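You operate a simulated robot arm through the tools that you are given. There is no shell and no other tool.

You run a simulated robot arm. Do the job below in one go: nothing can be reset, and whatever is moved stays where it is left.

## Task
Fit the shim that the gap display asks for, then tighten both motor nuts.
Fine: shim home in the slot by the motor; use the green key and put it back on its peg.
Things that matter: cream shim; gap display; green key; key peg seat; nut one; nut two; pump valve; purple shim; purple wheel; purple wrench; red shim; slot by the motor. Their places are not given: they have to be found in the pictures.

Only the result counts: the job must be done as asked and must still hold three seconds after the hand-in. Knocking over, shifting, dropping, spilling or breaking anything else fails it.

## Robot
A 6-joint arm with a two-finger parallel gripper, fixed in place. Base frame: the origin is at the foot of the arm, x ahead of it, y to its left, z up. Lengths are in cm, angles in degrees, forces in N, time in s.
With the tool pointing down near the work surface it reaches from about 24 to 64 cm from the base axis. Its first joint turns from -66.0 to 66.0 degrees. Payload 2.7 kg.
The TCP is the grasp point between the finger pads, 2.3 cm short of the fingertips. In the tool frame z runs along the fingers and y along their closing line. The gripper opens to 9.4 cm. The fingers are 3.8 cm wide and 1 cm thick; the gripper's body (5.4 by 9.6 cm) begins 3.9 cm behind the TCP.
Orientation is that of the tool frame in the base frame, as [roll, pitch, yaw] about the fixed x, y, z axes, in that order (R = Rz(yaw) Ry(pitch) Rx(roll)). With the fingers straight down and closing along the base's y, the tool's x points along the base's -x, its y along +y and its z along -z.

## Interface
- The arm moves only by the tool drive_tool. Its argument "deltas" is a list of rows, each an object (a shift or turn left out is 0, a gripper value left out holds the last) with "delta_pos": the shift along the base's x, y, z in mm, a list of three; "angular": the turn, a rotation vector about the base's x, y, z in degrees, a list of three; "grip": the gripper command, from -1 (shut) to 1 (fully open), values between in proportion. In form: [{"delta_pos": [tx, ty, tz], "angular": [wx, wy, wz], "grip": grip}, ...]. A call has 1 to 20 rows; each row is the pose to reach, as a shift and turn from the pose commanded when the call began. A row lasts 0.2 s, in which the tool goes at most 5 cm and 8.6 degrees; a call with a longer step from one row to the next is refused whole, and so is a gripper value outside its range. A pose out of reach is approached as far as the arm can. The call stops where the force on the tool passes 90 N (or 10 N more than at its start, if that is more) or the arm is blocked; 0.2 s more then pass. The fingers move at their own pace (about 4.5 cm/s each) and stop on an object; they squeeze with about 40 N. The grip force told is the motor's: it shows also when the fingers shut on nothing. Time passes only in rows, and 0.2 s behind the last, so rows that repeat a pose let the fingers close. The reply holds the time, the measured pose of the TCP, the force on the tool along the base axes, the opening and the grip force, in the units named above and with some noise, with the torque about the TCP (base axes, N m) and any sound that the robot's microphone picked up.
- Cameras (640 x 400 px; columns grow to the right, rows downward): "scene" is fixed at [8.49, -44.72, 139.37]; the picture's right is [0.62, -0.78, 0.00], its down [-0.52, -0.41, -0.75] and it looks along [0.59, 0.47, -0.66] (base axes); focal length 238 px, centre (320, 200). "wrist" rides on the gripper at [8.6, 1.6, -7.4] in the tool frame; the picture's right is [-0.18, 0.98, 0.00], its down [-0.58, -0.11, -0.81] and it looks along [-0.79, -0.15, 0.59] (tool axes); focal length 243 px, centre (320, 200).
- camera(camera): a new picture of that camera. It takes no simulated time.
- point_at(camera, pixels): for up to 12 pixels [column, row] of the newest picture of that camera ("zoom" is the newest enlarged one), the place [x, y, z] in the base frame of the surface seen there, good to about 0.3 cm. It takes no simulated time.
- close_up(camera, box): a new picture of the part [left, top, right, bottom] of that camera's present view, enlarged. It takes no simulated time.
- finish_job(): hands the job in; it is judged then, once.

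Open the gripper and draw the arm clear of the work before you hand the job in, unless the task says otherwise.

The tools are called after "Call:" by a JSON object that holds its "method" and its "body". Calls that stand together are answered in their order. drive_tool: Moves the arm, as the interface text tells. Its arguments: {"type":"object","properties":{"deltas":{"type":"array"}},"required":["deltas"]} The other tools are called the same way: camera (camera) takes a picture; point_at (camera, pixels) gives the place of the surface under pixels of a picture; close_up (camera, box) takes an enlarged picture of a part of a camera's view; finish_job () hands the job in.

At the start:

```text
time_s: 0.0
position: [35.89, -18.02, 123.06]
tcp_rot: [-180.0, -0.1, -180.0]
ft_force: [-0.1, 0.1, -0.3]
wrist_torque: [0.0, 0.01, 0.01]
grip_width: 9.4
grip_force: 0.1
```

scene: 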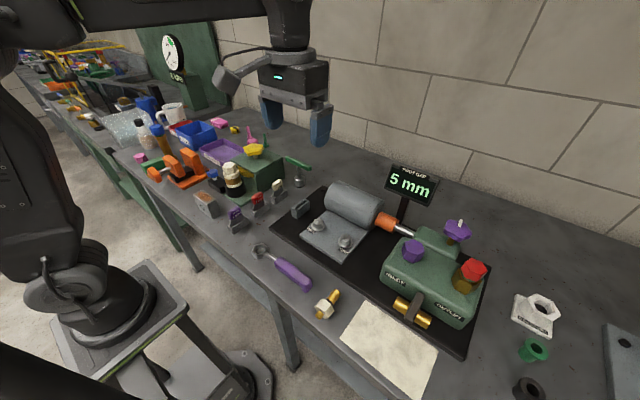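
wrist: 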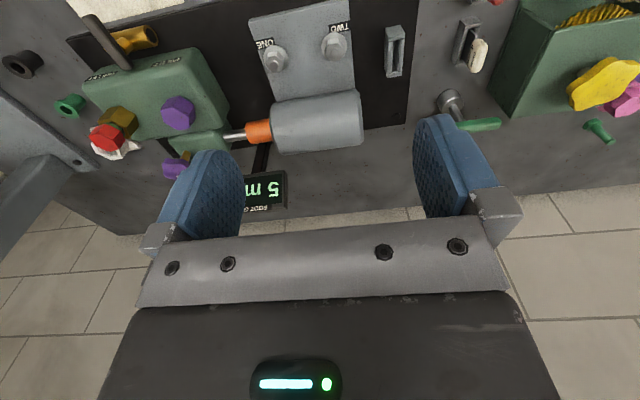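

The gap display at about (410,185) in the scene view reads 5 mm. I'll enlarge the regions with the shims, motor and key to read them.

Call:
{"method": "close_up", "body": {"camera": "scene", "box": [180, 120, 340, 240]}}

Call:
{"method": "close_up", "body": {"camera": "scene", "box": [270, 150, 500, 360]}}

Call:
{"method": "close_up", "body": {"camera": "wrist", "box": [220, 0, 520, 190]}}

```text
3.33 times, centred on (260, 180) of scene
```

zoom: 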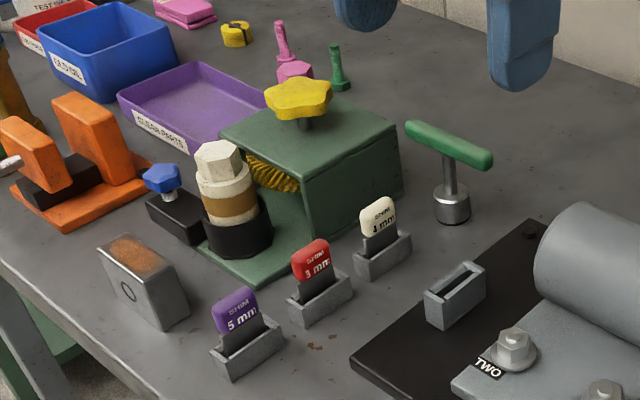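

```text
1.90 times, centred on (385, 255) of scene
```

zoom: 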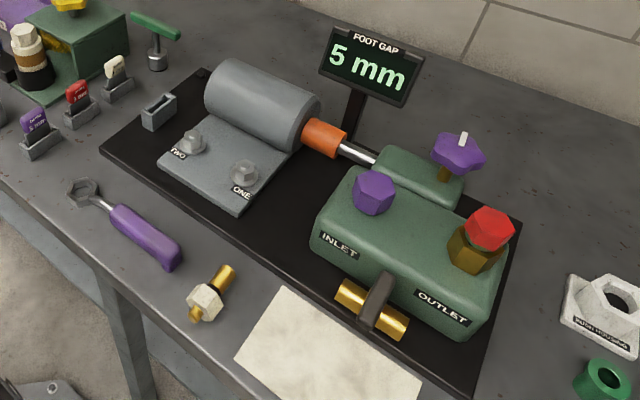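

```text
2.11 times, centred on (370, 95) of wrist
```

zoom: 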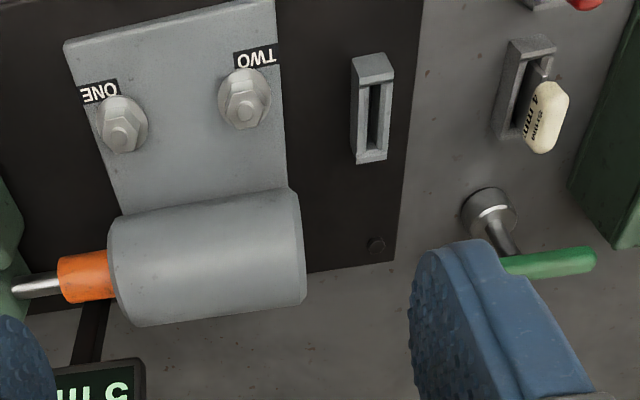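

The purple shim reads 5 mm, which matches the display. I'll measure the shim, its holder, the slot, the nuts and the green key in the scene picture.

Call:
{"method": "close_up", "body": {"camera": "scene", "box": [210, 160, 320, 240]}}

Call:
{"method": "point_at", "body": {"camera": "scene", "pixels": [[235, 212], [236, 222], [258, 199], [277, 185], [297, 207], [304, 204], [316, 222], [344, 240], [298, 162], [289, 155], [307, 165], [298, 182]]}}

```text
5.00 times, centred on (265, 200) of scene
```

zoom: 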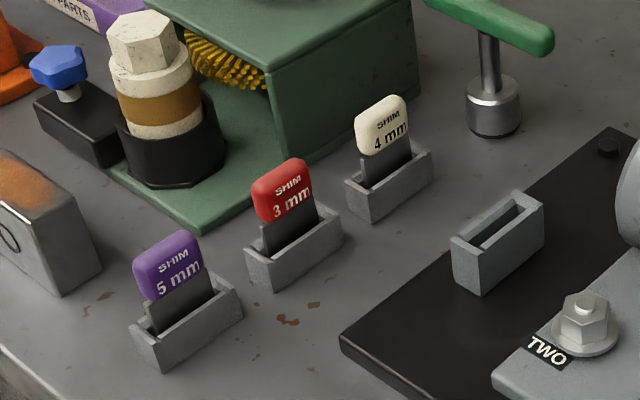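

```text
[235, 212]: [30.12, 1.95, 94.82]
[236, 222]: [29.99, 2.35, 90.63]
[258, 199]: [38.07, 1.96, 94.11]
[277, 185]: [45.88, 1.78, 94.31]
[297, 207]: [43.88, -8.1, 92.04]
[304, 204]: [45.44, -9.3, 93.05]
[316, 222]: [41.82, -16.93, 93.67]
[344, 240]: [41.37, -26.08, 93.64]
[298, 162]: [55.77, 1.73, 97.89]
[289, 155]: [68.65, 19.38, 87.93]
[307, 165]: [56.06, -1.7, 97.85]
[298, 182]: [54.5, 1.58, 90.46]
```

I'll refine these places using pixels of the enlarged picture: purple shim tab (168,265), its holder, the target slot (497,240), nut TWO (585,320), and the key socket (493,105).

Call:
{"method": "point_at", "body": {"camera": "zoom", "pixels": [[165, 240], [140, 248], [195, 236], [152, 297], [203, 270], [175, 300], [133, 327], [155, 345], [222, 278], [242, 295], [153, 368], [243, 318]]}}

Call:
{"method": "point_at", "body": {"camera": "zoom", "pixels": [[453, 240], [481, 260], [516, 193], [542, 207], [480, 292], [543, 240], [497, 225], [505, 222], [588, 297], [585, 320], [493, 88], [493, 130]]}}

```text
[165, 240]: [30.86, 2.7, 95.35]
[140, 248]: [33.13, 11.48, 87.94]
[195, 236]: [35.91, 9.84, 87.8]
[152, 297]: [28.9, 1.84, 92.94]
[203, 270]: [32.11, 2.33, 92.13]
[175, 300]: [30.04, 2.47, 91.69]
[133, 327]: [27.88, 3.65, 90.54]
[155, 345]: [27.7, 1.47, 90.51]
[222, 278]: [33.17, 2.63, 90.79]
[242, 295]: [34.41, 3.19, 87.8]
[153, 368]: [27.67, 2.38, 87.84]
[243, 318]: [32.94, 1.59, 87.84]
```

```text
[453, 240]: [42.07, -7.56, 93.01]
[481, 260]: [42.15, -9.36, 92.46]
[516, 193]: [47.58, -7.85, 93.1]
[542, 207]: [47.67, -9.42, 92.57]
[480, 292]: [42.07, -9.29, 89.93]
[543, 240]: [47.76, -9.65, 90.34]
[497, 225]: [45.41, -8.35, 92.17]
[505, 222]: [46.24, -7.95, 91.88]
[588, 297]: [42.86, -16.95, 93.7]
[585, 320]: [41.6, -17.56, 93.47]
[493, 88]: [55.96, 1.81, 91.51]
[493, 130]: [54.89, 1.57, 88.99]
```

The purple shim's tab is around (30.4, 2.4, 94), in a holder about x 27.7–33.2. The slot by the motor is around (44.9, -8.5), top z about 92.9. I'll move above the purple shim for a wrist view, gripper partly open.

Call:
{"method": "drive_tool", "body": {"deltas": [{"delta_pos": [-8, 30, -18], "grip": 0.0}, {"delta_pos": [-16, 60, -36]}, {"delta_pos": [-24, 90, -54]}, {"delta_pos": [-32, 120, -72]}, {"delta_pos": [-40, 150, -90]}, {"delta_pos": [-48, 180, -110]}, {"delta_pos": [-55, 205, -140]}, {"delta_pos": [-55, 205, -160]}, {"delta_pos": [-55, 205, -160]}]}}

Call:
{"method": "camera", "body": {"camera": "wrist"}}

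Call:
{"method": "camera", "body": {"camera": "scene"}}

```text
time_s: 2.0
position: [30.36, 2.6, 106.92]
tcp_rot: [180.0, 0.0, -180.0]
ft_force: [0.1, -0.2, 0.2]
wrist_torque: [-0.01, 0.03, 0.0]
grip_width: 4.73
grip_force: 0.0
```

```text
taken
```

wrist: 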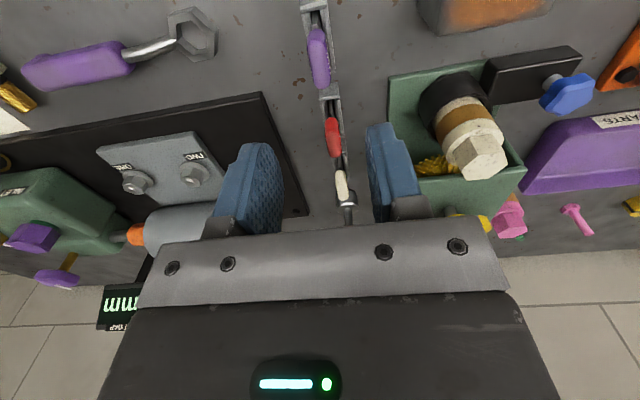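

```text
taken
```

scene: 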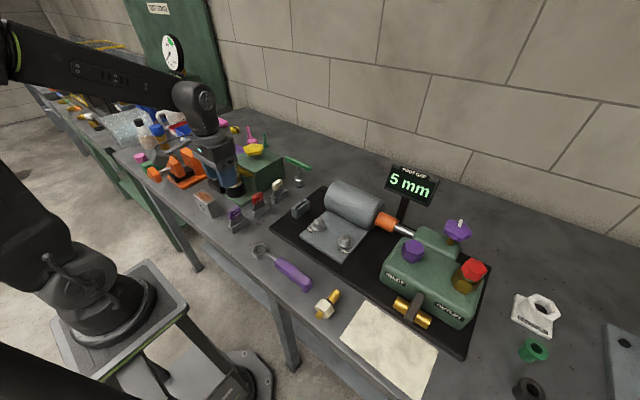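

The wrist view shows the purple tab at (319,57) in its holder with the red and cream tabs beyond. I'll enlarge it and measure the tab and holder.

Call:
{"method": "close_up", "body": {"camera": "wrist", "box": [270, 0, 370, 110]}}

Call:
{"method": "point_at", "body": {"camera": "wrist", "pixels": [[318, 30], [318, 45], [318, 60], [318, 75], [318, 85], [312, 50], [326, 55], [305, 5], [325, 5], [322, 96], [338, 98], [333, 130]]}}

```text
3.64 times, centred on (320, 55) of wrist
```

zoom: 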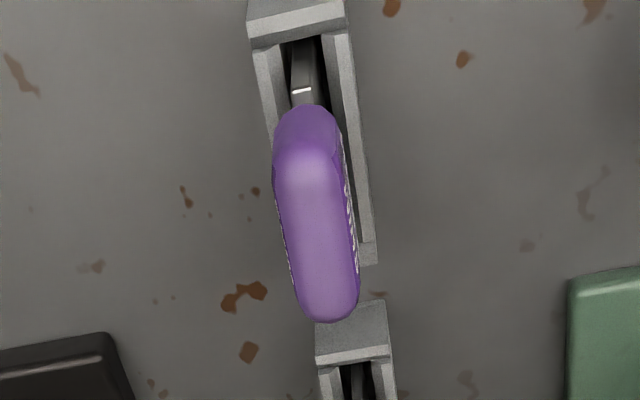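

```text
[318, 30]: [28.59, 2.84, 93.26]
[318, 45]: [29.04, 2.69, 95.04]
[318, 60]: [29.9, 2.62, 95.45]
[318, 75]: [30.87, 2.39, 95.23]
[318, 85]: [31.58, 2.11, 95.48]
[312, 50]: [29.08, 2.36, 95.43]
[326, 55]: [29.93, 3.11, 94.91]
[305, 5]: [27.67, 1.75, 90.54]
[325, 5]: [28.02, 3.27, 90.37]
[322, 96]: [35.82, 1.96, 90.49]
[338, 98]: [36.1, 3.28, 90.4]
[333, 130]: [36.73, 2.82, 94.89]
```

Tab centre works out to about (30.3, 2.57), top z 95.4. Before I go down I'll check how tall the white hex part at (478,160) and the items near it are, and whether they clear the gripper body.

Call:
{"method": "point_at", "body": {"camera": "wrist", "pixels": [[478, 160], [450, 145], [455, 90], [392, 100], [530, 65], [480, 10], [445, 5], [567, 95]]}}

```text
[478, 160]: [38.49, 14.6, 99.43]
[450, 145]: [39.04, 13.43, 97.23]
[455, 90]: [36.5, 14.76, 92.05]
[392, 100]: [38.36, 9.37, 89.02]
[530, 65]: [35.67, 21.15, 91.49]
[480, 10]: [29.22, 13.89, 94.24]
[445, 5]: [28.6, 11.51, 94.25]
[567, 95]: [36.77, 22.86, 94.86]
```

Those parts all lie beyond y 9, clear of the gripper. I'll go down straddling the purple tab, without closing yet.

Call:
{"method": "drive_tool", "body": {"deltas": [{"delta_pos": [-0.5, 0, -25]}, {"delta_pos": [-0.5, 0, -50]}, {"delta_pos": [-0.5, 0, -75]}, {"delta_pos": [-0.5, 0, -95]}, {"delta_pos": [-0.5, 0, -110]}, {"delta_pos": [-0.5, 0, -120]}, {"delta_pos": [-0.5, 0, -125]}, {"delta_pos": [-0.5, 0, -125]}]}}

Call:
{"method": "close_up", "body": {"camera": "wrist", "box": [200, 100, 440, 250]}}

Call:
{"method": "close_up", "body": {"camera": "scene", "box": [190, 170, 290, 240]}}

```text
time_s: 3.8
position: [30.31, 2.47, 94.43]
tcp_rot: [-180.0, 0.0, -180.0]
ft_force: [-0.3, 0.2, -0.3]
wrist_torque: [0.01, -0.03, -0.01]
grip_width: 4.71
grip_force: 0.0
```

```text
2.67 times, centred on (320, 175) of wrist
```

zoom: 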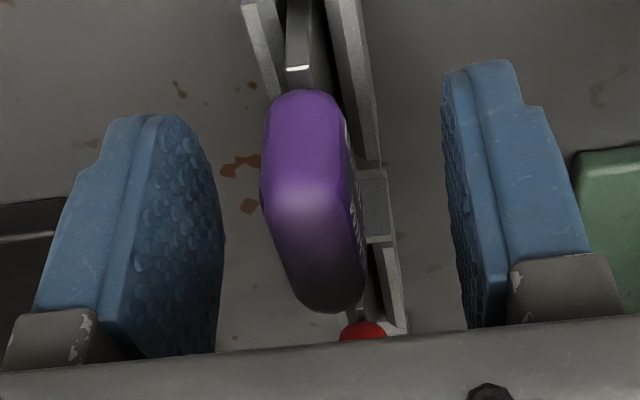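

```text
5.71 times, centred on (240, 205) of scene
```

zoom: 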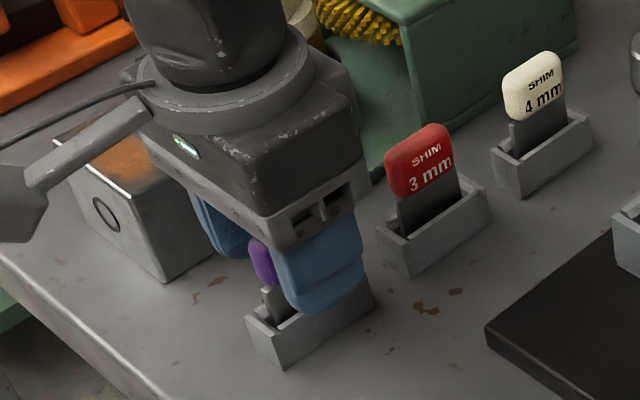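

The tab sits between the fingers. I'll narrow the fingers to about 2 cm and check that the gaps on both sides are even before gripping.

Call:
{"method": "drive_tool", "body": {"deltas": [{"delta_pos": [0, 0, 0], "grip": -0.6}, {"delta_pos": [0, 0, 0]}, {"delta_pos": [0, 0, 0]}]}}

Call:
{"method": "close_up", "body": {"camera": "wrist", "box": [240, 100, 400, 200]}}

```text
time_s: 4.6
position: [30.37, 2.58, 94.44]
tcp_rot: [-179.9, 0.0, 180.0]
ft_force: [-0.2, 2.0, -0.3]
wrist_torque: [0.02, 0.02, 0.03]
grip_width: 1.91
grip_force: 0.1
```

```text
4.00 times, centred on (320, 150) of wrist
```

zoom: 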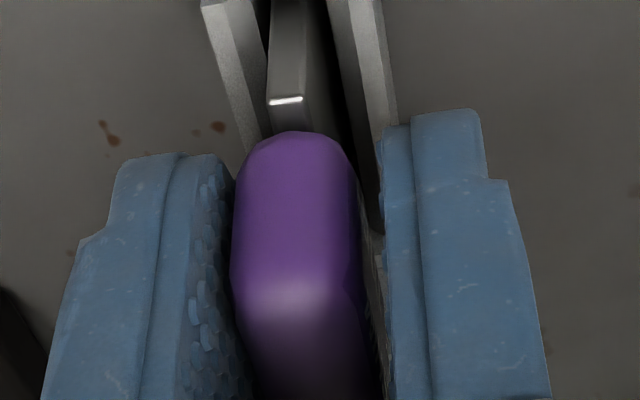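

A 2 N push along +y says the -y finger already touches the tab, so the tab sits about 2 mm to the -y side. I'll shift the tool by -2 mm in y and look again.

Call:
{"method": "drive_tool", "body": {"deltas": [{"delta_pos": [0, -1, 0]}, {"delta_pos": [0, -2, 0]}, {"delta_pos": [0, -2, 0]}]}}

Call:
{"method": "close_up", "body": {"camera": "wrist", "box": [240, 100, 400, 200]}}

```text
time_s: 5.4
position: [30.1, 2.43, 94.6]
tcp_rot: [180.0, 0.0, -180.0]
ft_force: [0.4, 0.3, -0.3]
wrist_torque: [-0.01, -0.02, 0.01]
grip_width: 1.9
grip_force: 0.1
```

```text
4.00 times, centred on (320, 150) of wrist
```

zoom: 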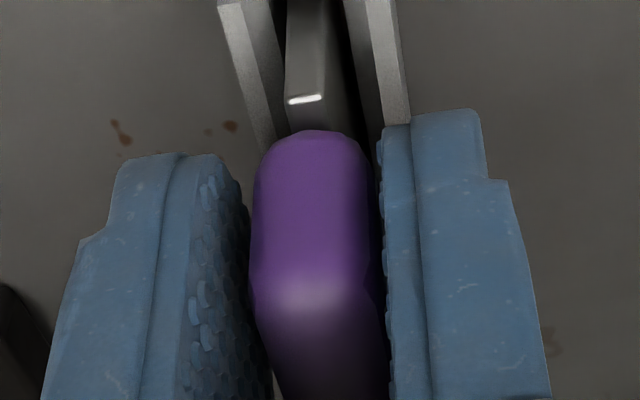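

The gaps now look about even and the side force is near zero, so I'll close on the tab.

Call:
{"method": "drive_tool", "body": {"deltas": [{"delta_pos": [0, -2, 0], "grip": -0.75}, {"delta_pos": [0, -2, 0], "grip": -1}, {"delta_pos": [0, -2, 0]}, {"delta_pos": [0, -2, 0]}]}}

Call:
{"method": "close_up", "body": {"camera": "wrist", "box": [240, 100, 400, 200]}}

```text
time_s: 6.4
position: [30.28, 2.19, 94.45]
tcp_rot: [180.0, 0.0, 180.0]
ft_force: [-0.9, 8.9, 2.1]
wrist_torque: [0.42, 0.06, 0.03]
grip_width: 1.37
grip_force: 39.3
```

```text
4.00 times, centred on (320, 150) of wrist
```

zoom: 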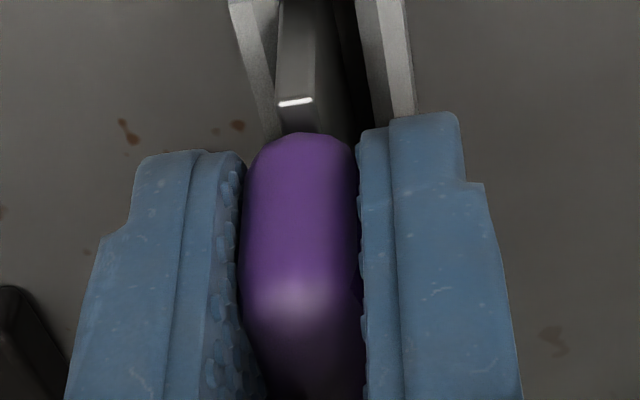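

I see I applied the -2 mm shift a second time (rows are relative to the pose at the start of the call), giving fy ≈ 9 N. I'll move back +1.5 mm to relieve it.

Call:
{"method": "drive_tool", "body": {"deltas": [{"delta_pos": [0, 1, 0]}, {"delta_pos": [0, 1.5, 0]}, {"delta_pos": [0, 1.5, 0]}]}}

```text
time_s: 7.2
position: [30.26, 2.39, 94.63]
tcp_rot: [180.0, 0.0, 180.0]
ft_force: [0.4, -2.2, 5.6]
wrist_torque: [-0.16, -0.03, 0.01]
grip_width: 1.41
grip_force: 39.8
```

Side force is down to about -2 N. I'll lift the shim straight up and watch the forces.

Call:
{"method": "drive_tool", "body": {"deltas": [{"delta_pos": [0, -0.3, 3]}, {"delta_pos": [0, -0.3, 8]}, {"delta_pos": [0, -0.3, 16]}, {"delta_pos": [0, -0.3, 28]}, {"delta_pos": [0, -0.3, 45]}, {"delta_pos": [0, -0.3, 65]}, {"delta_pos": [0, -0.3, 90]}, {"delta_pos": [0, -0.3, 90]}]}}

Call:
{"method": "camera", "body": {"camera": "wrist"}}

Call:
{"method": "close_up", "body": {"camera": "scene", "box": [190, 130, 330, 240]}}

```text
time_s: 9.0
position: [30.04, 2.27, 103.46]
tcp_rot: [180.0, 0.0, -180.0]
ft_force: [-0.4, 0.6, 0.0]
wrist_torque: [0.01, 0.01, 0.0]
grip_width: 1.4
grip_force: 40.2
```

```text
taken
```

wrist: 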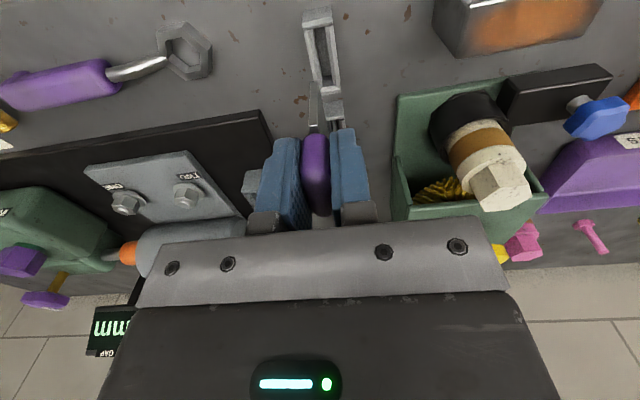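

```text
3.64 times, centred on (260, 185) of scene
```

zoom: 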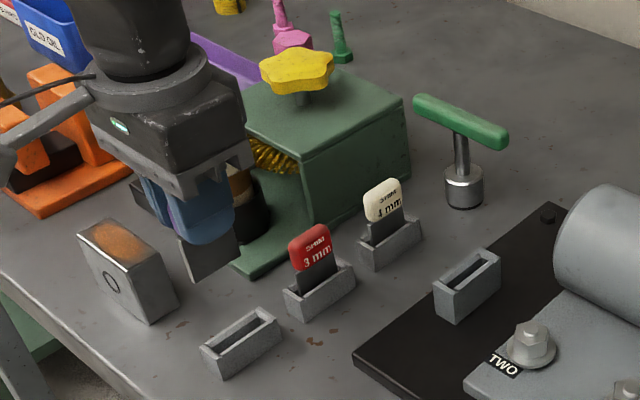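

The shim came out cleanly and the holder stayed in place. I'll carry it at a safe height to above the slot by the motor, near (44.9, -8.5), and check the motor's extents from the scene view.

Call:
{"method": "drive_tool", "body": {"deltas": [{"delta_pos": [0, 0, 25]}, {"delta_pos": [25, -18, 45]}, {"delta_pos": [55, -40, 45]}, {"delta_pos": [85, -62, 45]}, {"delta_pos": [115, -84, 45]}, {"delta_pos": [138, -100, 45]}, {"delta_pos": [147, -107, 45]}, {"delta_pos": [147, -107, 45]}]}}

Call:
{"method": "camera", "body": {"camera": "wrist"}}

Call:
{"method": "camera", "body": {"camera": "scene"}}

Call:
{"method": "close_up", "body": {"camera": "wrist", "box": [260, 0, 400, 100]}}

```text
time_s: 10.8
position: [44.91, -8.46, 107.98]
tcp_rot: [-179.9, -0.1, 179.9]
ft_force: [0.1, -0.3, -0.5]
wrist_torque: [0.01, -0.01, 0.0]
grip_width: 1.41
grip_force: 40.0
```

```text
taken
```

wrist: 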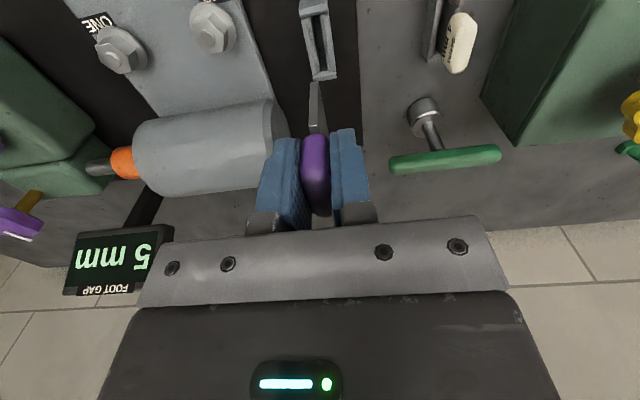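

```text
taken
```

scene: 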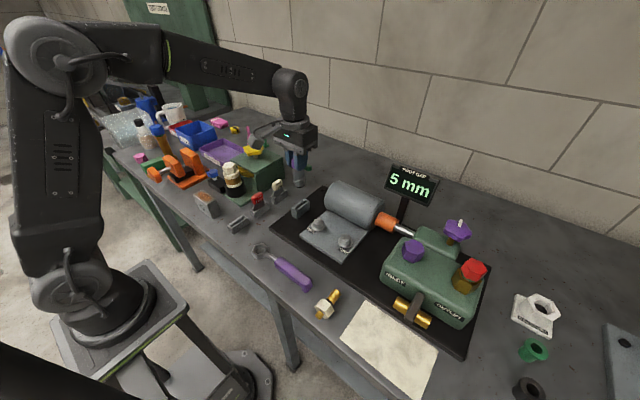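

```text
4.00 times, centred on (330, 50) of wrist
```

zoom: 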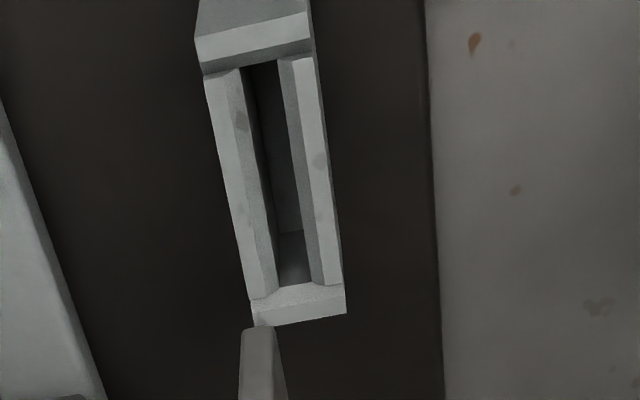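

The slot has bevelled rims and its centre shows at zoom (280,180). I'll check the motor's nearest points and top height to be sure of clearance for the gripper body before I go down.

Call:
{"method": "point_at", "body": {"camera": "wrist", "pixels": [[275, 110], [275, 130], [240, 120], [200, 130], [255, 102], [312, 60], [318, 45], [302, 10], [327, 5], [315, 76], [333, 75], [316, 100]]}}

Call:
{"method": "point_at", "body": {"camera": "scene", "pixels": [[330, 184], [345, 184], [332, 200], [360, 190], [352, 182], [380, 200], [326, 203], [310, 212], [298, 207], [300, 213]]}}

```text
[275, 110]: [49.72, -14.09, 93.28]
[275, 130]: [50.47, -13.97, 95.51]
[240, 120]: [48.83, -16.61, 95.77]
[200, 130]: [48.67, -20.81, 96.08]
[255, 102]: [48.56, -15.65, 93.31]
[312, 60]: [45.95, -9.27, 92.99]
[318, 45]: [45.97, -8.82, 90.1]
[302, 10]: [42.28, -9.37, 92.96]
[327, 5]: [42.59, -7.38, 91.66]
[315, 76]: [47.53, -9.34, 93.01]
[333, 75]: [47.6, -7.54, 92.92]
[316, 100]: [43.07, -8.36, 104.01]
```

```text
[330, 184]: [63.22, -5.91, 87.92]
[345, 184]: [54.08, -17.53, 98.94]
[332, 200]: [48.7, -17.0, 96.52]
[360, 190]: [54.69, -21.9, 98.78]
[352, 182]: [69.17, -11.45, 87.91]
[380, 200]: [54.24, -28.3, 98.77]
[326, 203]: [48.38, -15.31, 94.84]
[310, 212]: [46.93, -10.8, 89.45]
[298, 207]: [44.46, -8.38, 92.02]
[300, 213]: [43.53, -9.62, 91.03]
```

Slot rim spans about y -9.4 to -7.5 at z 93; the motor starts at about (49, -14), so there is room. I'll lower until the shim's edge is about 1.5 cm above the rim, then compare shim and slot directly.

Call:
{"method": "drive_tool", "body": {"deltas": [{"delta_pos": [0, 0, -25]}, {"delta_pos": [0, 0, -50]}, {"delta_pos": [0, 0, -68]}, {"delta_pos": [0, 0, -75]}, {"delta_pos": [0, 0, -75]}]}}

Call:
{"method": "close_up", "body": {"camera": "wrist", "box": [240, 50, 400, 150]}}

Call:
{"method": "close_up", "body": {"camera": "scene", "box": [260, 160, 340, 230]}}

```text
time_s: 12.0
position: [44.95, -8.31, 100.55]
tcp_rot: [179.9, -0.1, -180.0]
ft_force: [0.0, -0.1, -0.6]
wrist_torque: [-0.02, 0.0, 0.01]
grip_width: 1.39
grip_force: 40.3
```

```text
4.00 times, centred on (320, 100) of wrist
```

zoom: 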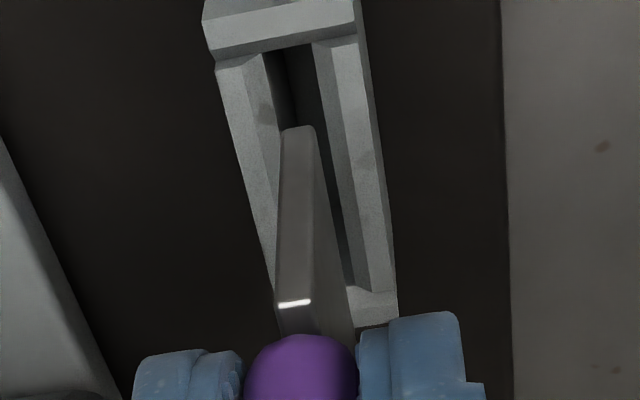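

```text
5.71 times, centred on (300, 195) of scene
```

zoom: 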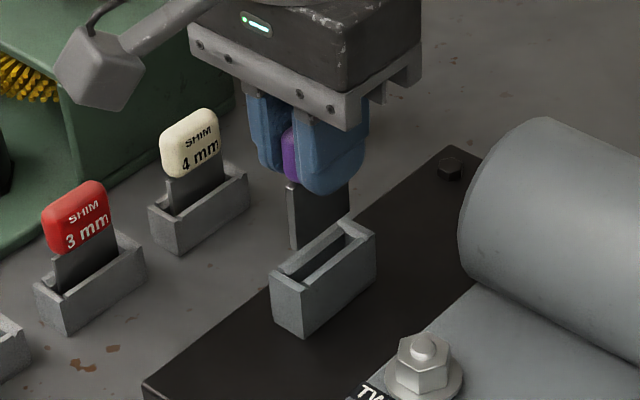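

Comparing the two in the wrist close-up: the shim's front edge projects to about column 300 at the rim, while the slot centre there is about 288, so I need about 1.5 mm toward -y. I'll check the fore-aft fit with the scene close-up.

Call:
{"method": "point_at", "body": {"camera": "zoom", "pixels": [[293, 242], [292, 200], [343, 195], [300, 238], [320, 210], [272, 272], [300, 285], [352, 222], [374, 236], [310, 262], [345, 236], [300, 262]]}}

```text
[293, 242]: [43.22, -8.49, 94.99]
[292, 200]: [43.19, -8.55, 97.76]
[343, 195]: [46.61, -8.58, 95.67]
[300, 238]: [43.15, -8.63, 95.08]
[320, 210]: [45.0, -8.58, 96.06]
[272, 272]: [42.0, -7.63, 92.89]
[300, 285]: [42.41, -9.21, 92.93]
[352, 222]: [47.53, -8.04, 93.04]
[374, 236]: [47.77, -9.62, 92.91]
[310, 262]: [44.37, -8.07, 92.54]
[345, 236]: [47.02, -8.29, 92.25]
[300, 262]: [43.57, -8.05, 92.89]
```

Fore-aft is centred (shim 43.2–46.7, slot 42.0–47.7). I'll shift 1.3 mm toward -y and lower 11 mm, leaving just under 1 cm above the rim, then compare again.

Call:
{"method": "drive_tool", "body": {"deltas": [{"delta_pos": [0, -1.3, -5]}, {"delta_pos": [0, -1.3, -11]}, {"delta_pos": [0, -1.3, -11]}]}}

Call:
{"method": "close_up", "body": {"camera": "wrist", "box": [240, 50, 400, 150]}}

Call:
{"method": "close_up", "body": {"camera": "scene", "box": [280, 180, 330, 225]}}

```text
time_s: 12.8
position: [44.86, -8.58, 99.52]
tcp_rot: [180.0, 0.1, 179.9]
ft_force: [-0.6, -0.1, -1.6]
wrist_torque: [-0.01, -0.04, -0.01]
grip_width: 1.4
grip_force: 40.0
```

```text
4.00 times, centred on (320, 100) of wrist
```

zoom: 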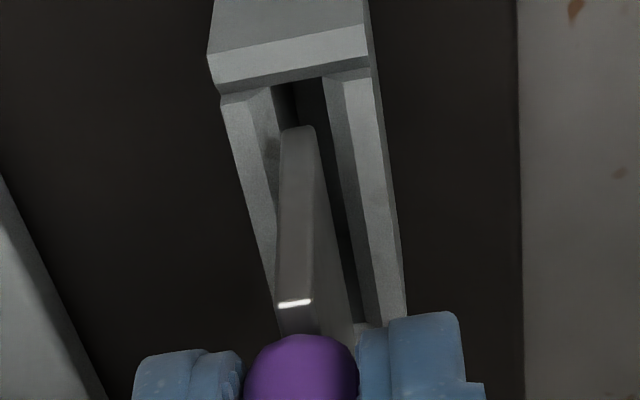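

```text
8.89 times, centred on (305, 202) of scene
```

zoom: 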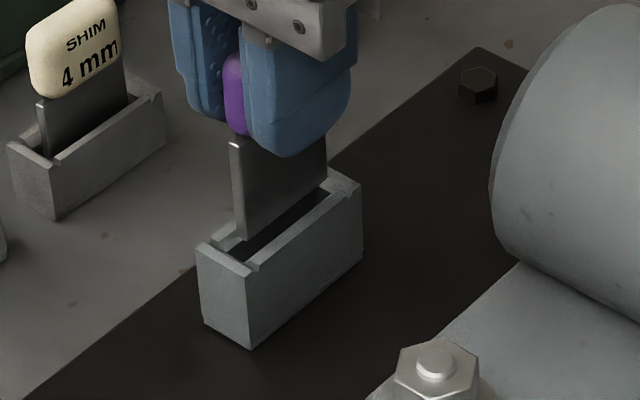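

Shim centre (≈299) and slot centre (≈300) now agree to a fraction of a millimetre. I'll lower 12 mm gently into the mouth of the slot and read the forces.

Call:
{"method": "drive_tool", "body": {"deltas": [{"delta_pos": [0, 0, -3]}, {"delta_pos": [0, 0, -6]}, {"delta_pos": [0, 0, -8]}, {"delta_pos": [0, 0, -10]}, {"delta_pos": [0, 0, -12]}]}}

Call:
{"method": "close_up", "body": {"camera": "wrist", "box": [240, 50, 400, 150]}}

Call:
{"method": "close_up", "body": {"camera": "scene", "box": [280, 180, 330, 225]}}

```text
time_s: 14.0
position: [44.89, -8.62, 98.02]
tcp_rot: [179.9, -0.1, 179.9]
ft_force: [-2.8, 0.7, 0.3]
wrist_torque: [0.0, 0.13, 0.0]
grip_width: 1.42
grip_force: 40.3
```

```text
4.00 times, centred on (320, 100) of wrist
```

zoom: 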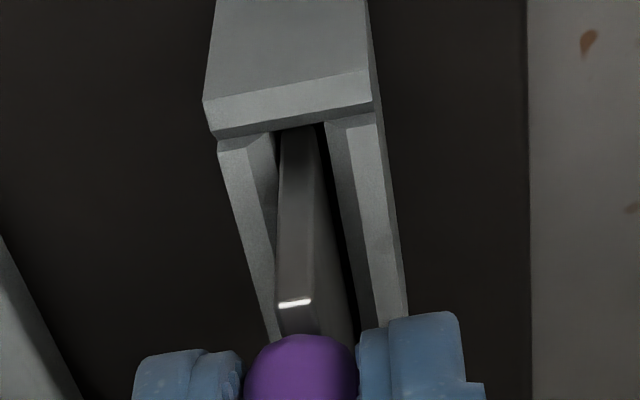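

```text
8.89 times, centred on (305, 202) of scene
```

zoom: 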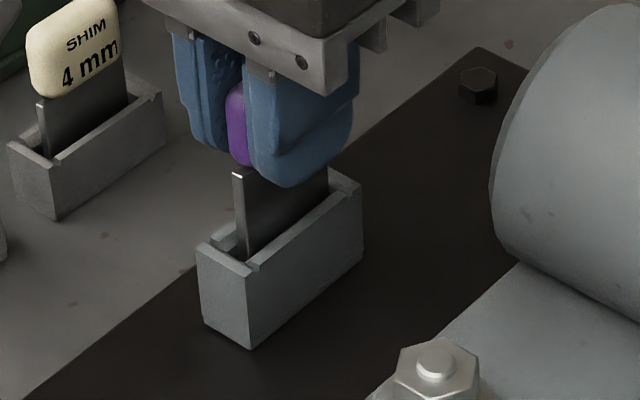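

The plate has entered the slot with only a small fx of -2.8 N. I'll ease 0.4 mm toward -x and go on down in small steps.

Call:
{"method": "drive_tool", "body": {"deltas": [{"delta_pos": [-0.4, 0, -2]}, {"delta_pos": [-0.4, 0, -4]}, {"delta_pos": [-0.4, 0, -6]}, {"delta_pos": [-0.4, 0, -7]}]}}

Call:
{"method": "close_up", "body": {"camera": "wrist", "box": [240, 50, 400, 150]}}

Call:
{"method": "close_up", "body": {"camera": "scene", "box": [280, 180, 330, 225]}}

```text
time_s: 15.0
position: [44.98, -8.6, 97.56]
tcp_rot: [-180.0, 0.0, -180.0]
ft_force: [-0.4, 1.1, -0.8]
wrist_torque: [0.01, 0.04, 0.01]
grip_width: 1.4
grip_force: 40.4
```

```text
4.00 times, centred on (320, 100) of wrist
```

zoom: 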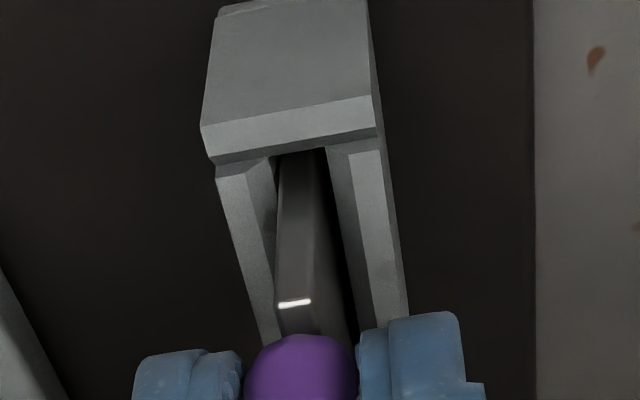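

```text
8.89 times, centred on (305, 202) of scene
```

zoom: 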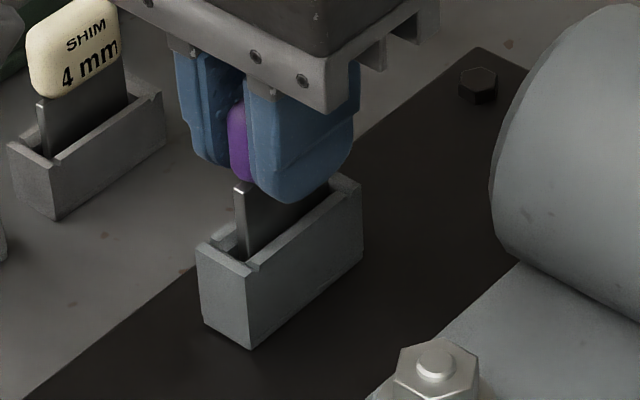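

Forces are near zero at TCP z 97.56 and by comparison with the source holder about 6 mm remain. I'll keep lowering and look for the contact force.

Call:
{"method": "drive_tool", "body": {"deltas": [{"delta_pos": [0, 0, -2]}, {"delta_pos": [0, 0, -4]}, {"delta_pos": [0, 0, -4]}]}}

Call:
{"method": "drive_tool", "body": {"deltas": [{"delta_pos": [0, 0, -1]}, {"delta_pos": [0, 0, -2]}, {"delta_pos": [0, 0, -2]}]}}

```text
time_s: 15.8
position: [44.97, -8.62, 97.12]
tcp_rot: [-180.0, 0.1, -180.0]
ft_force: [0.0, 1.1, 0.3]
wrist_torque: [-0.03, 0.01, -0.02]
grip_width: 1.38
grip_force: 39.8
```

```text
time_s: 16.6
position: [44.86, -8.5, 96.99]
tcp_rot: [-180.0, 0.1, -179.9]
ft_force: [0.0, -1.1, 0.0]
wrist_torque: [0.02, -0.01, -0.01]
grip_width: 1.44
grip_force: 40.3
```

Still no vertical contact at z about 96.96, so I'll lower 2 mm at a time, checking the force and the picture.

Call:
{"method": "drive_tool", "body": {"deltas": [{"delta_pos": [0, 0, -1]}, {"delta_pos": [0, 0, -2]}, {"delta_pos": [0, 0, -2]}]}}

Call:
{"method": "close_up", "body": {"camera": "scene", "box": [280, 180, 330, 225]}}

```text
time_s: 17.4
position: [45.02, -8.57, 96.67]
tcp_rot: [-180.0, 0.0, -180.0]
ft_force: [-0.5, -0.3, 0.0]
wrist_torque: [-0.01, 0.0, 0.0]
grip_width: 1.41
grip_force: 39.5
```

```text
8.89 times, centred on (305, 202) of scene
```

zoom: 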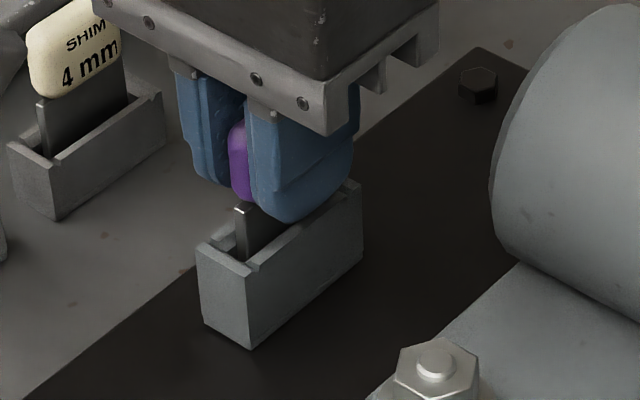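

The plate's visible height now looks like that of the cream shim in its holder. I'll keep going gently until I feel the floor.

Call:
{"method": "drive_tool", "body": {"deltas": [{"delta_pos": [0, 0, -1]}, {"delta_pos": [0, 0, -2]}, {"delta_pos": [0, 0, -2]}]}}

Call:
{"method": "drive_tool", "body": {"deltas": [{"delta_pos": [0, 0, -1]}, {"delta_pos": [0, 0, -2]}, {"delta_pos": [0, 0, -2]}]}}

```text
time_s: 18.2
position: [45.05, -8.49, 96.5]
tcp_rot: [179.9, 0.0, 179.9]
ft_force: [0.7, -0.1, -0.1]
wrist_torque: [-0.01, 0.01, 0.01]
grip_width: 1.39
grip_force: 40.3
```

```text
time_s: 19.0
position: [44.94, -8.48, 96.24]
tcp_rot: [-179.9, 0.0, -180.0]
ft_force: [1.0, -0.5, 0.4]
wrist_torque: [0.0, 0.0, 0.0]
grip_width: 1.42
grip_force: 40.0
```

No contact yet at z 96.3; the slot floor was measured at about 90.1 and the shim's lower edge should be near 90.6. Fingertips are still about 1 cm above the rim, so I'll continue in small steps.

Call:
{"method": "drive_tool", "body": {"deltas": [{"delta_pos": [0, 0, -1]}, {"delta_pos": [0, 0, -2]}, {"delta_pos": [0, 0, -2]}]}}

Call:
{"method": "drive_tool", "body": {"deltas": [{"delta_pos": [0, 0, -1]}, {"delta_pos": [0, 0, -2]}, {"delta_pos": [0, 0, -2]}]}}

Call:
{"method": "close_up", "body": {"camera": "scene", "box": [280, 180, 330, 225]}}

```text
time_s: 19.8
position: [44.89, -8.58, 96.26]
tcp_rot: [179.9, -0.1, 180.0]
ft_force: [-0.4, 1.0, 0.1]
wrist_torque: [-0.02, -0.01, 0.0]
grip_width: 1.41
grip_force: 39.5
```

```text
time_s: 20.6
position: [44.93, -8.62, 96.05]
tcp_rot: [-180.0, 0.2, -180.0]
ft_force: [-7.5, 0.3, 28.0]
wrist_torque: [0.05, 0.52, 0.01]
grip_width: 1.39
grip_force: 39.8
```

```text
8.89 times, centred on (305, 202) of scene
```

zoom: 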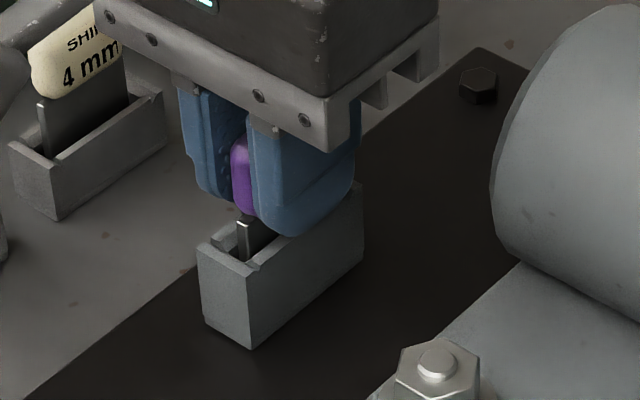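

28 N of contact at z about 96: the shim is on the slot floor. I'll ease up 0.4 mm and open the fingers to about 3.3 cm, then look.

Call:
{"method": "drive_tool", "body": {"deltas": [{"delta_pos": [0, 0, 0.4]}, {"delta_pos": [0, 0, 0.4], "grip": -0.5}, {"delta_pos": [0, 0, 0.4], "grip": -0.3}, {"delta_pos": [0, 0, 0.4]}, {"delta_pos": [0, 0, 0.4]}]}}

Call:
{"method": "close_up", "body": {"camera": "wrist", "box": [240, 80, 400, 180]}}

Call:
{"method": "close_up", "body": {"camera": "scene", "box": [280, 180, 330, 225]}}

```text
time_s: 21.8
position: [44.85, -8.44, 95.99]
tcp_rot: [-180.0, 0.0, 180.0]
ft_force: [-0.2, 0.1, 0.2]
wrist_torque: [0.03, 0.0, -0.04]
grip_width: 3.3
grip_force: 0.1
```

```text
4.00 times, centred on (320, 130) of wrist
```

zoom: 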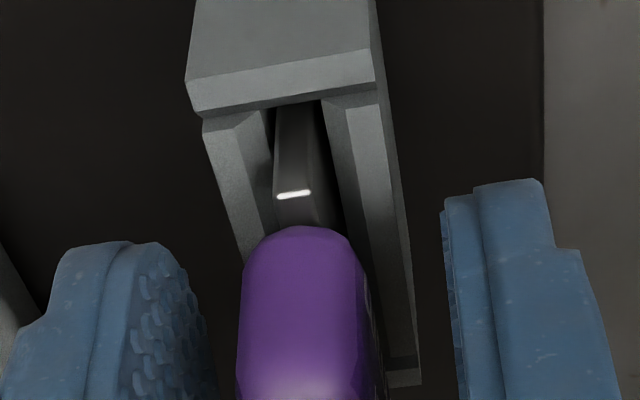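

```text
8.89 times, centred on (305, 202) of scene
```

zoom: 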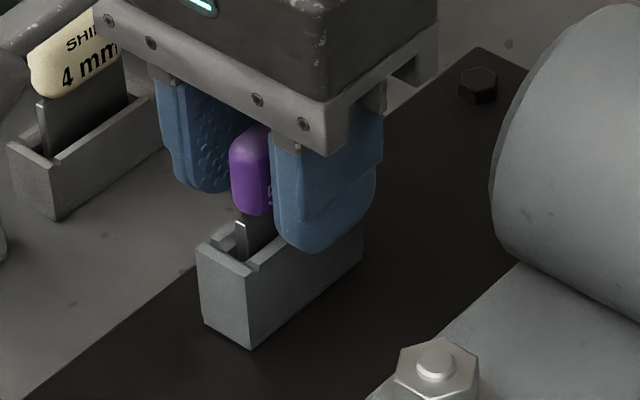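

The shim stands upright in the slot, released. I'll rise straight up and then confirm how it sits.

Call:
{"method": "drive_tool", "body": {"deltas": [{"delta_pos": [0, 0, 15]}, {"delta_pos": [0, 0, 40]}, {"delta_pos": [0, 0, 80]}, {"delta_pos": [0, 0, 120]}, {"delta_pos": [0, 0, 120]}]}}

Call:
{"method": "close_up", "body": {"camera": "scene", "box": [260, 150, 370, 250]}}

Call:
{"method": "camera", "body": {"camera": "wrist"}}

```text
time_s: 23.0
position: [44.98, -8.65, 108.1]
tcp_rot: [179.9, 0.0, 179.9]
ft_force: [-0.5, 0.5, 0.0]
wrist_torque: [-0.03, -0.02, -0.02]
grip_width: 3.28
grip_force: 0.1
```

```text
4.00 times, centred on (315, 200) of scene
```

zoom: 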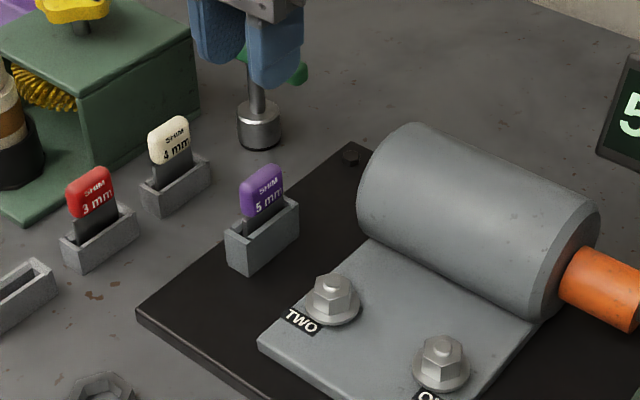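

```text
taken
```

wrist: 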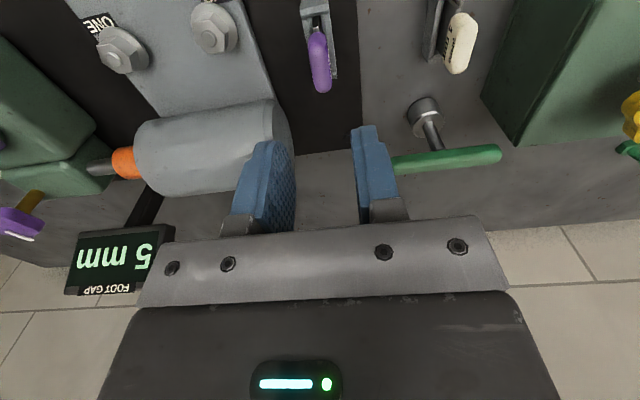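

The purple shim sits home like the others. Next is the green key: its handle spans (393,165)–(498,153) in the wrist view with its shaft foot at (423,105); I'll enlarge and measure it.

Call:
{"method": "close_up", "body": {"camera": "wrist", "box": [370, 70, 530, 190]}}

Call:
{"method": "point_at", "body": {"camera": "wrist", "pixels": [[400, 164], [420, 162], [440, 160], [460, 157], [480, 155], [496, 153], [440, 150], [430, 130], [423, 100], [423, 115], [415, 130], [440, 168]]}}

Call:
{"method": "point_at", "body": {"camera": "scene", "pixels": [[121, 20], [298, 180], [300, 177], [300, 170], [298, 186], [316, 222], [317, 220], [344, 239], [344, 237], [332, 234], [318, 229], [352, 246]]}}

```text
3.33 times, centred on (450, 130) of wrist
```

zoom: 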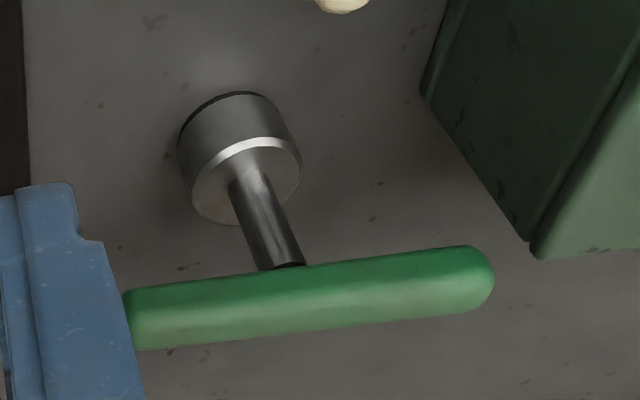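

```text
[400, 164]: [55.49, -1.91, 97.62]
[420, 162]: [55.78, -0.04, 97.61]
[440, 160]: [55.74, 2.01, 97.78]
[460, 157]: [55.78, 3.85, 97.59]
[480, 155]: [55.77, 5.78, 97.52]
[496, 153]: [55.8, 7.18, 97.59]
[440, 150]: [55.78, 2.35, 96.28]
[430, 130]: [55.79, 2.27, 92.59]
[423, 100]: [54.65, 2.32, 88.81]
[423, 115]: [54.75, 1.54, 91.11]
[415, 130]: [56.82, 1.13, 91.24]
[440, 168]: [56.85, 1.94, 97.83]
```

```text
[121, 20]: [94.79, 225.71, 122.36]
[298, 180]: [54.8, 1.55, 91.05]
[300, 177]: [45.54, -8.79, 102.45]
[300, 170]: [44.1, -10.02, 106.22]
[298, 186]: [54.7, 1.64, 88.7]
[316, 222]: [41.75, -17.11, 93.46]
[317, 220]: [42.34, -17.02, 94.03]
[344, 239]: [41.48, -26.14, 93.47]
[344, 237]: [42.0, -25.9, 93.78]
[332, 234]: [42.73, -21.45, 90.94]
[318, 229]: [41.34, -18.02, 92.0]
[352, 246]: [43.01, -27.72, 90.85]
```

Key axis is near (56.0, 2.1), with the handle along y at z ≈ 97.6. Before fetching it I'll measure the nuts, TWO at (213,28) and ONE at (122,50) in this wrist view.

Call:
{"method": "close_up", "body": {"camera": "wrist", "box": [70, 0, 270, 90]}}

Call:
{"method": "point_at", "body": {"camera": "wrist", "pixels": [[208, 18], [213, 28], [220, 45], [208, 44], [215, 10], [115, 42], [122, 52], [130, 68], [113, 68], [160, 60], [240, 60], [180, 90]]}}

```text
3.20 times, centred on (170, 45) of wrist
```

zoom: 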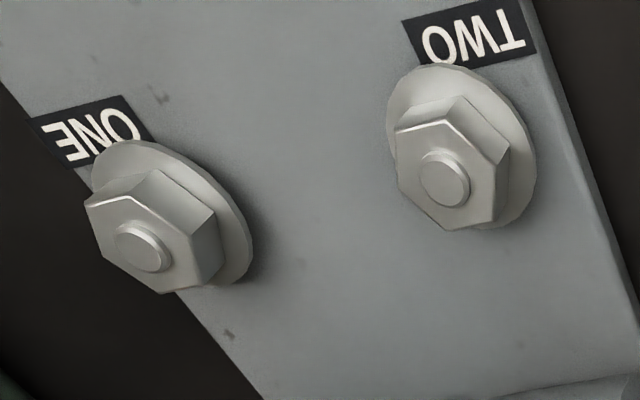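

```text
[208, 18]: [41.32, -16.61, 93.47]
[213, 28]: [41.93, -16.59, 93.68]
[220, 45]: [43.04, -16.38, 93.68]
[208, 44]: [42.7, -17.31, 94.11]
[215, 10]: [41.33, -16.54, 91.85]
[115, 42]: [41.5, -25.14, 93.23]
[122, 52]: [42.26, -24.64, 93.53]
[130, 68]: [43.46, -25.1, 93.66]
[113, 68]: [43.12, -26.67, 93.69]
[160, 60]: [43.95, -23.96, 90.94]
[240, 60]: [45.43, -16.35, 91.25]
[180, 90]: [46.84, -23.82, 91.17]
```

Plate top is z ≈ 91.0 and nut tops ≈ 93.6. I'll move above nut TWO for a steeper look at its centre and hex orientation.

Call:
{"method": "drive_tool", "body": {"deltas": [{"delta_pos": [-9, -27, 0]}, {"delta_pos": [-18, -55, 0]}, {"delta_pos": [-27, -82, 0]}, {"delta_pos": [-27, -82, 0]}]}}

Call:
{"method": "close_up", "body": {"camera": "wrist", "box": [240, 0, 400, 100]}}

Call:
{"method": "camera", "body": {"camera": "wrist"}}

```text
time_s: 24.0
position: [42.26, -16.66, 108.05]
tcp_rot: [-180.0, -0.1, 179.9]
ft_force: [0.0, 0.2, 0.1]
wrist_torque: [0.0, 0.0, 0.03]
grip_width: 3.31
grip_force: 0.0
```

```text
4.00 times, centred on (320, 50) of wrist
```

zoom: 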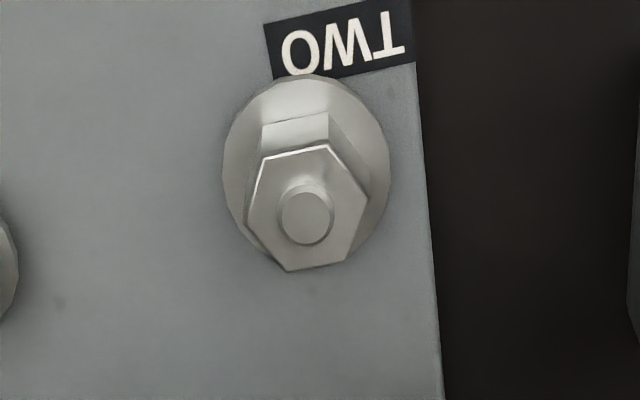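

```text
taken
```

wrist: 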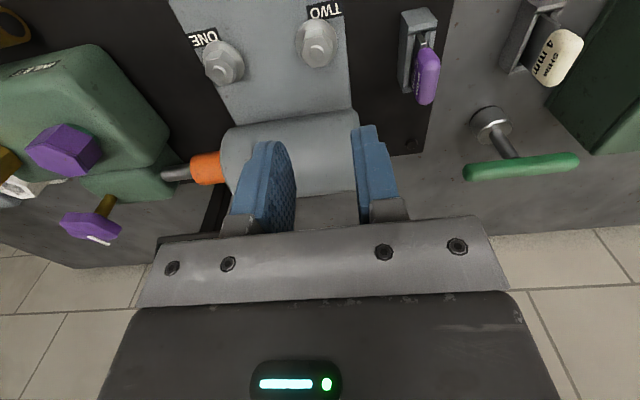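

Nut TWO's hex centre computes to about (42.5, -17.1), with corners pointing along ±y. Now I'll do the same over nut ONE.

Call:
{"method": "drive_tool", "body": {"deltas": [{"delta_pos": [0, -30, 0]}, {"delta_pos": [0, -60, 0]}, {"delta_pos": [0, -88, 0]}, {"delta_pos": [0, -88, 0]}]}}

Call:
{"method": "close_up", "body": {"camera": "wrist", "box": [240, 0, 400, 100]}}

Call:
{"method": "point_at", "body": {"camera": "zoom", "pixels": [[306, 209], [200, 300], [306, 100]]}}

```text
time_s: 25.0
position: [42.28, -25.66, 107.94]
tcp_rot: [-180.0, 0.0, 180.0]
ft_force: [-0.2, -0.1, 0.0]
wrist_torque: [-0.01, 0.0, 0.01]
grip_width: 3.31
grip_force: 0.1
```

```text
4.00 times, centred on (320, 50) of wrist
```

zoom: 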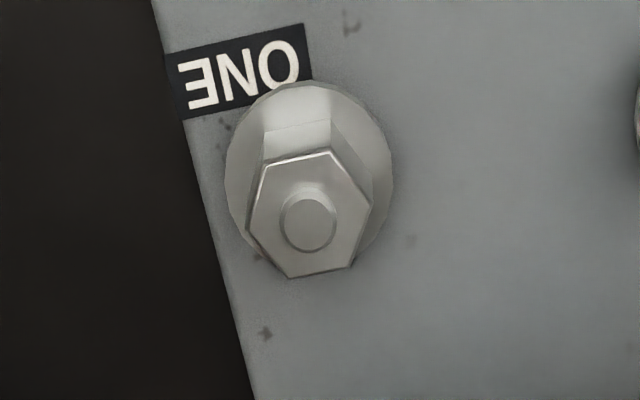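

```text
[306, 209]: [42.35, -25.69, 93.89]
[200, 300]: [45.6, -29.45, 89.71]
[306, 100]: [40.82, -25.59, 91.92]
```

Nut ONE's centre computes to about (42.6, -25.8), same hex orientation as TWO. I'll now go over the key, moving in y first to stay clear of the display.

Call:
{"method": "drive_tool", "body": {"deltas": [{"delta_pos": [0, 45, 20]}, {"delta_pos": [0, 90, 30]}, {"delta_pos": [0, 135, 30]}, {"delta_pos": [0, 180, 30]}, {"delta_pos": [40, 205, 30]}, {"delta_pos": [80, 230, 30]}, {"delta_pos": [115, 260, 30]}, {"delta_pos": [137, 277, 30]}, {"delta_pos": [137, 277, 30]}]}}

Call:
{"method": "camera", "body": {"camera": "wrist"}}

Call:
{"method": "close_up", "body": {"camera": "wrist", "box": [220, 0, 420, 120]}}

Call:
{"method": "camera", "body": {"camera": "scene"}}

```text
time_s: 27.0
position: [55.81, 2.22, 111.05]
tcp_rot: [-179.9, 0.1, -180.0]
ft_force: [-0.2, 0.2, -0.1]
wrist_torque: [0.02, 0.01, 0.02]
grip_width: 3.28
grip_force: 0.1
```

```text
taken
```

wrist: 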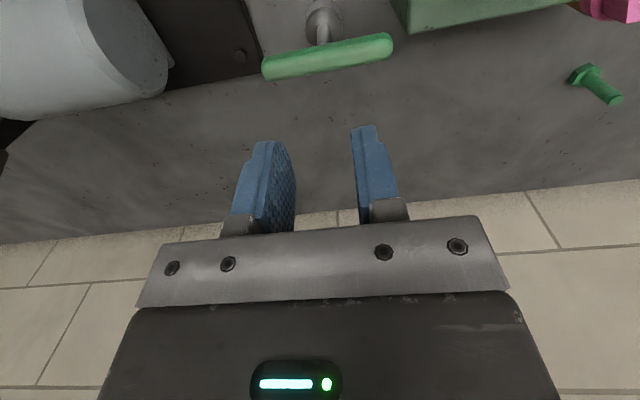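

```text
3.20 times, centred on (320, 60) of wrist
```

zoom: 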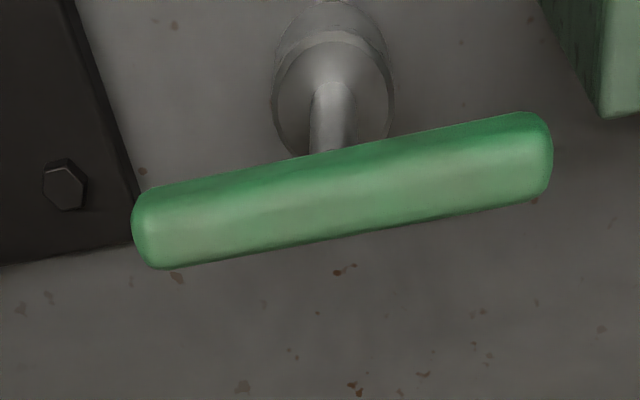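

```text
taken
```

scene: 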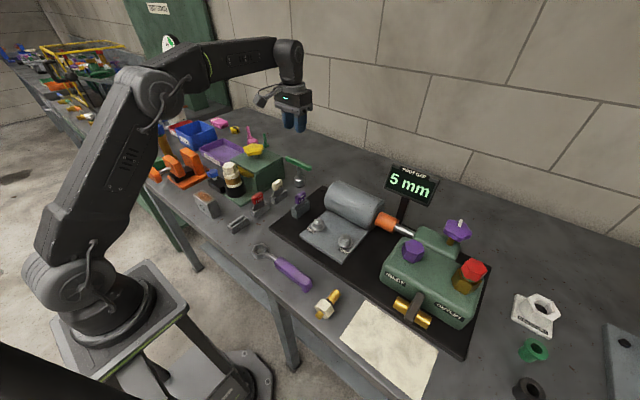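

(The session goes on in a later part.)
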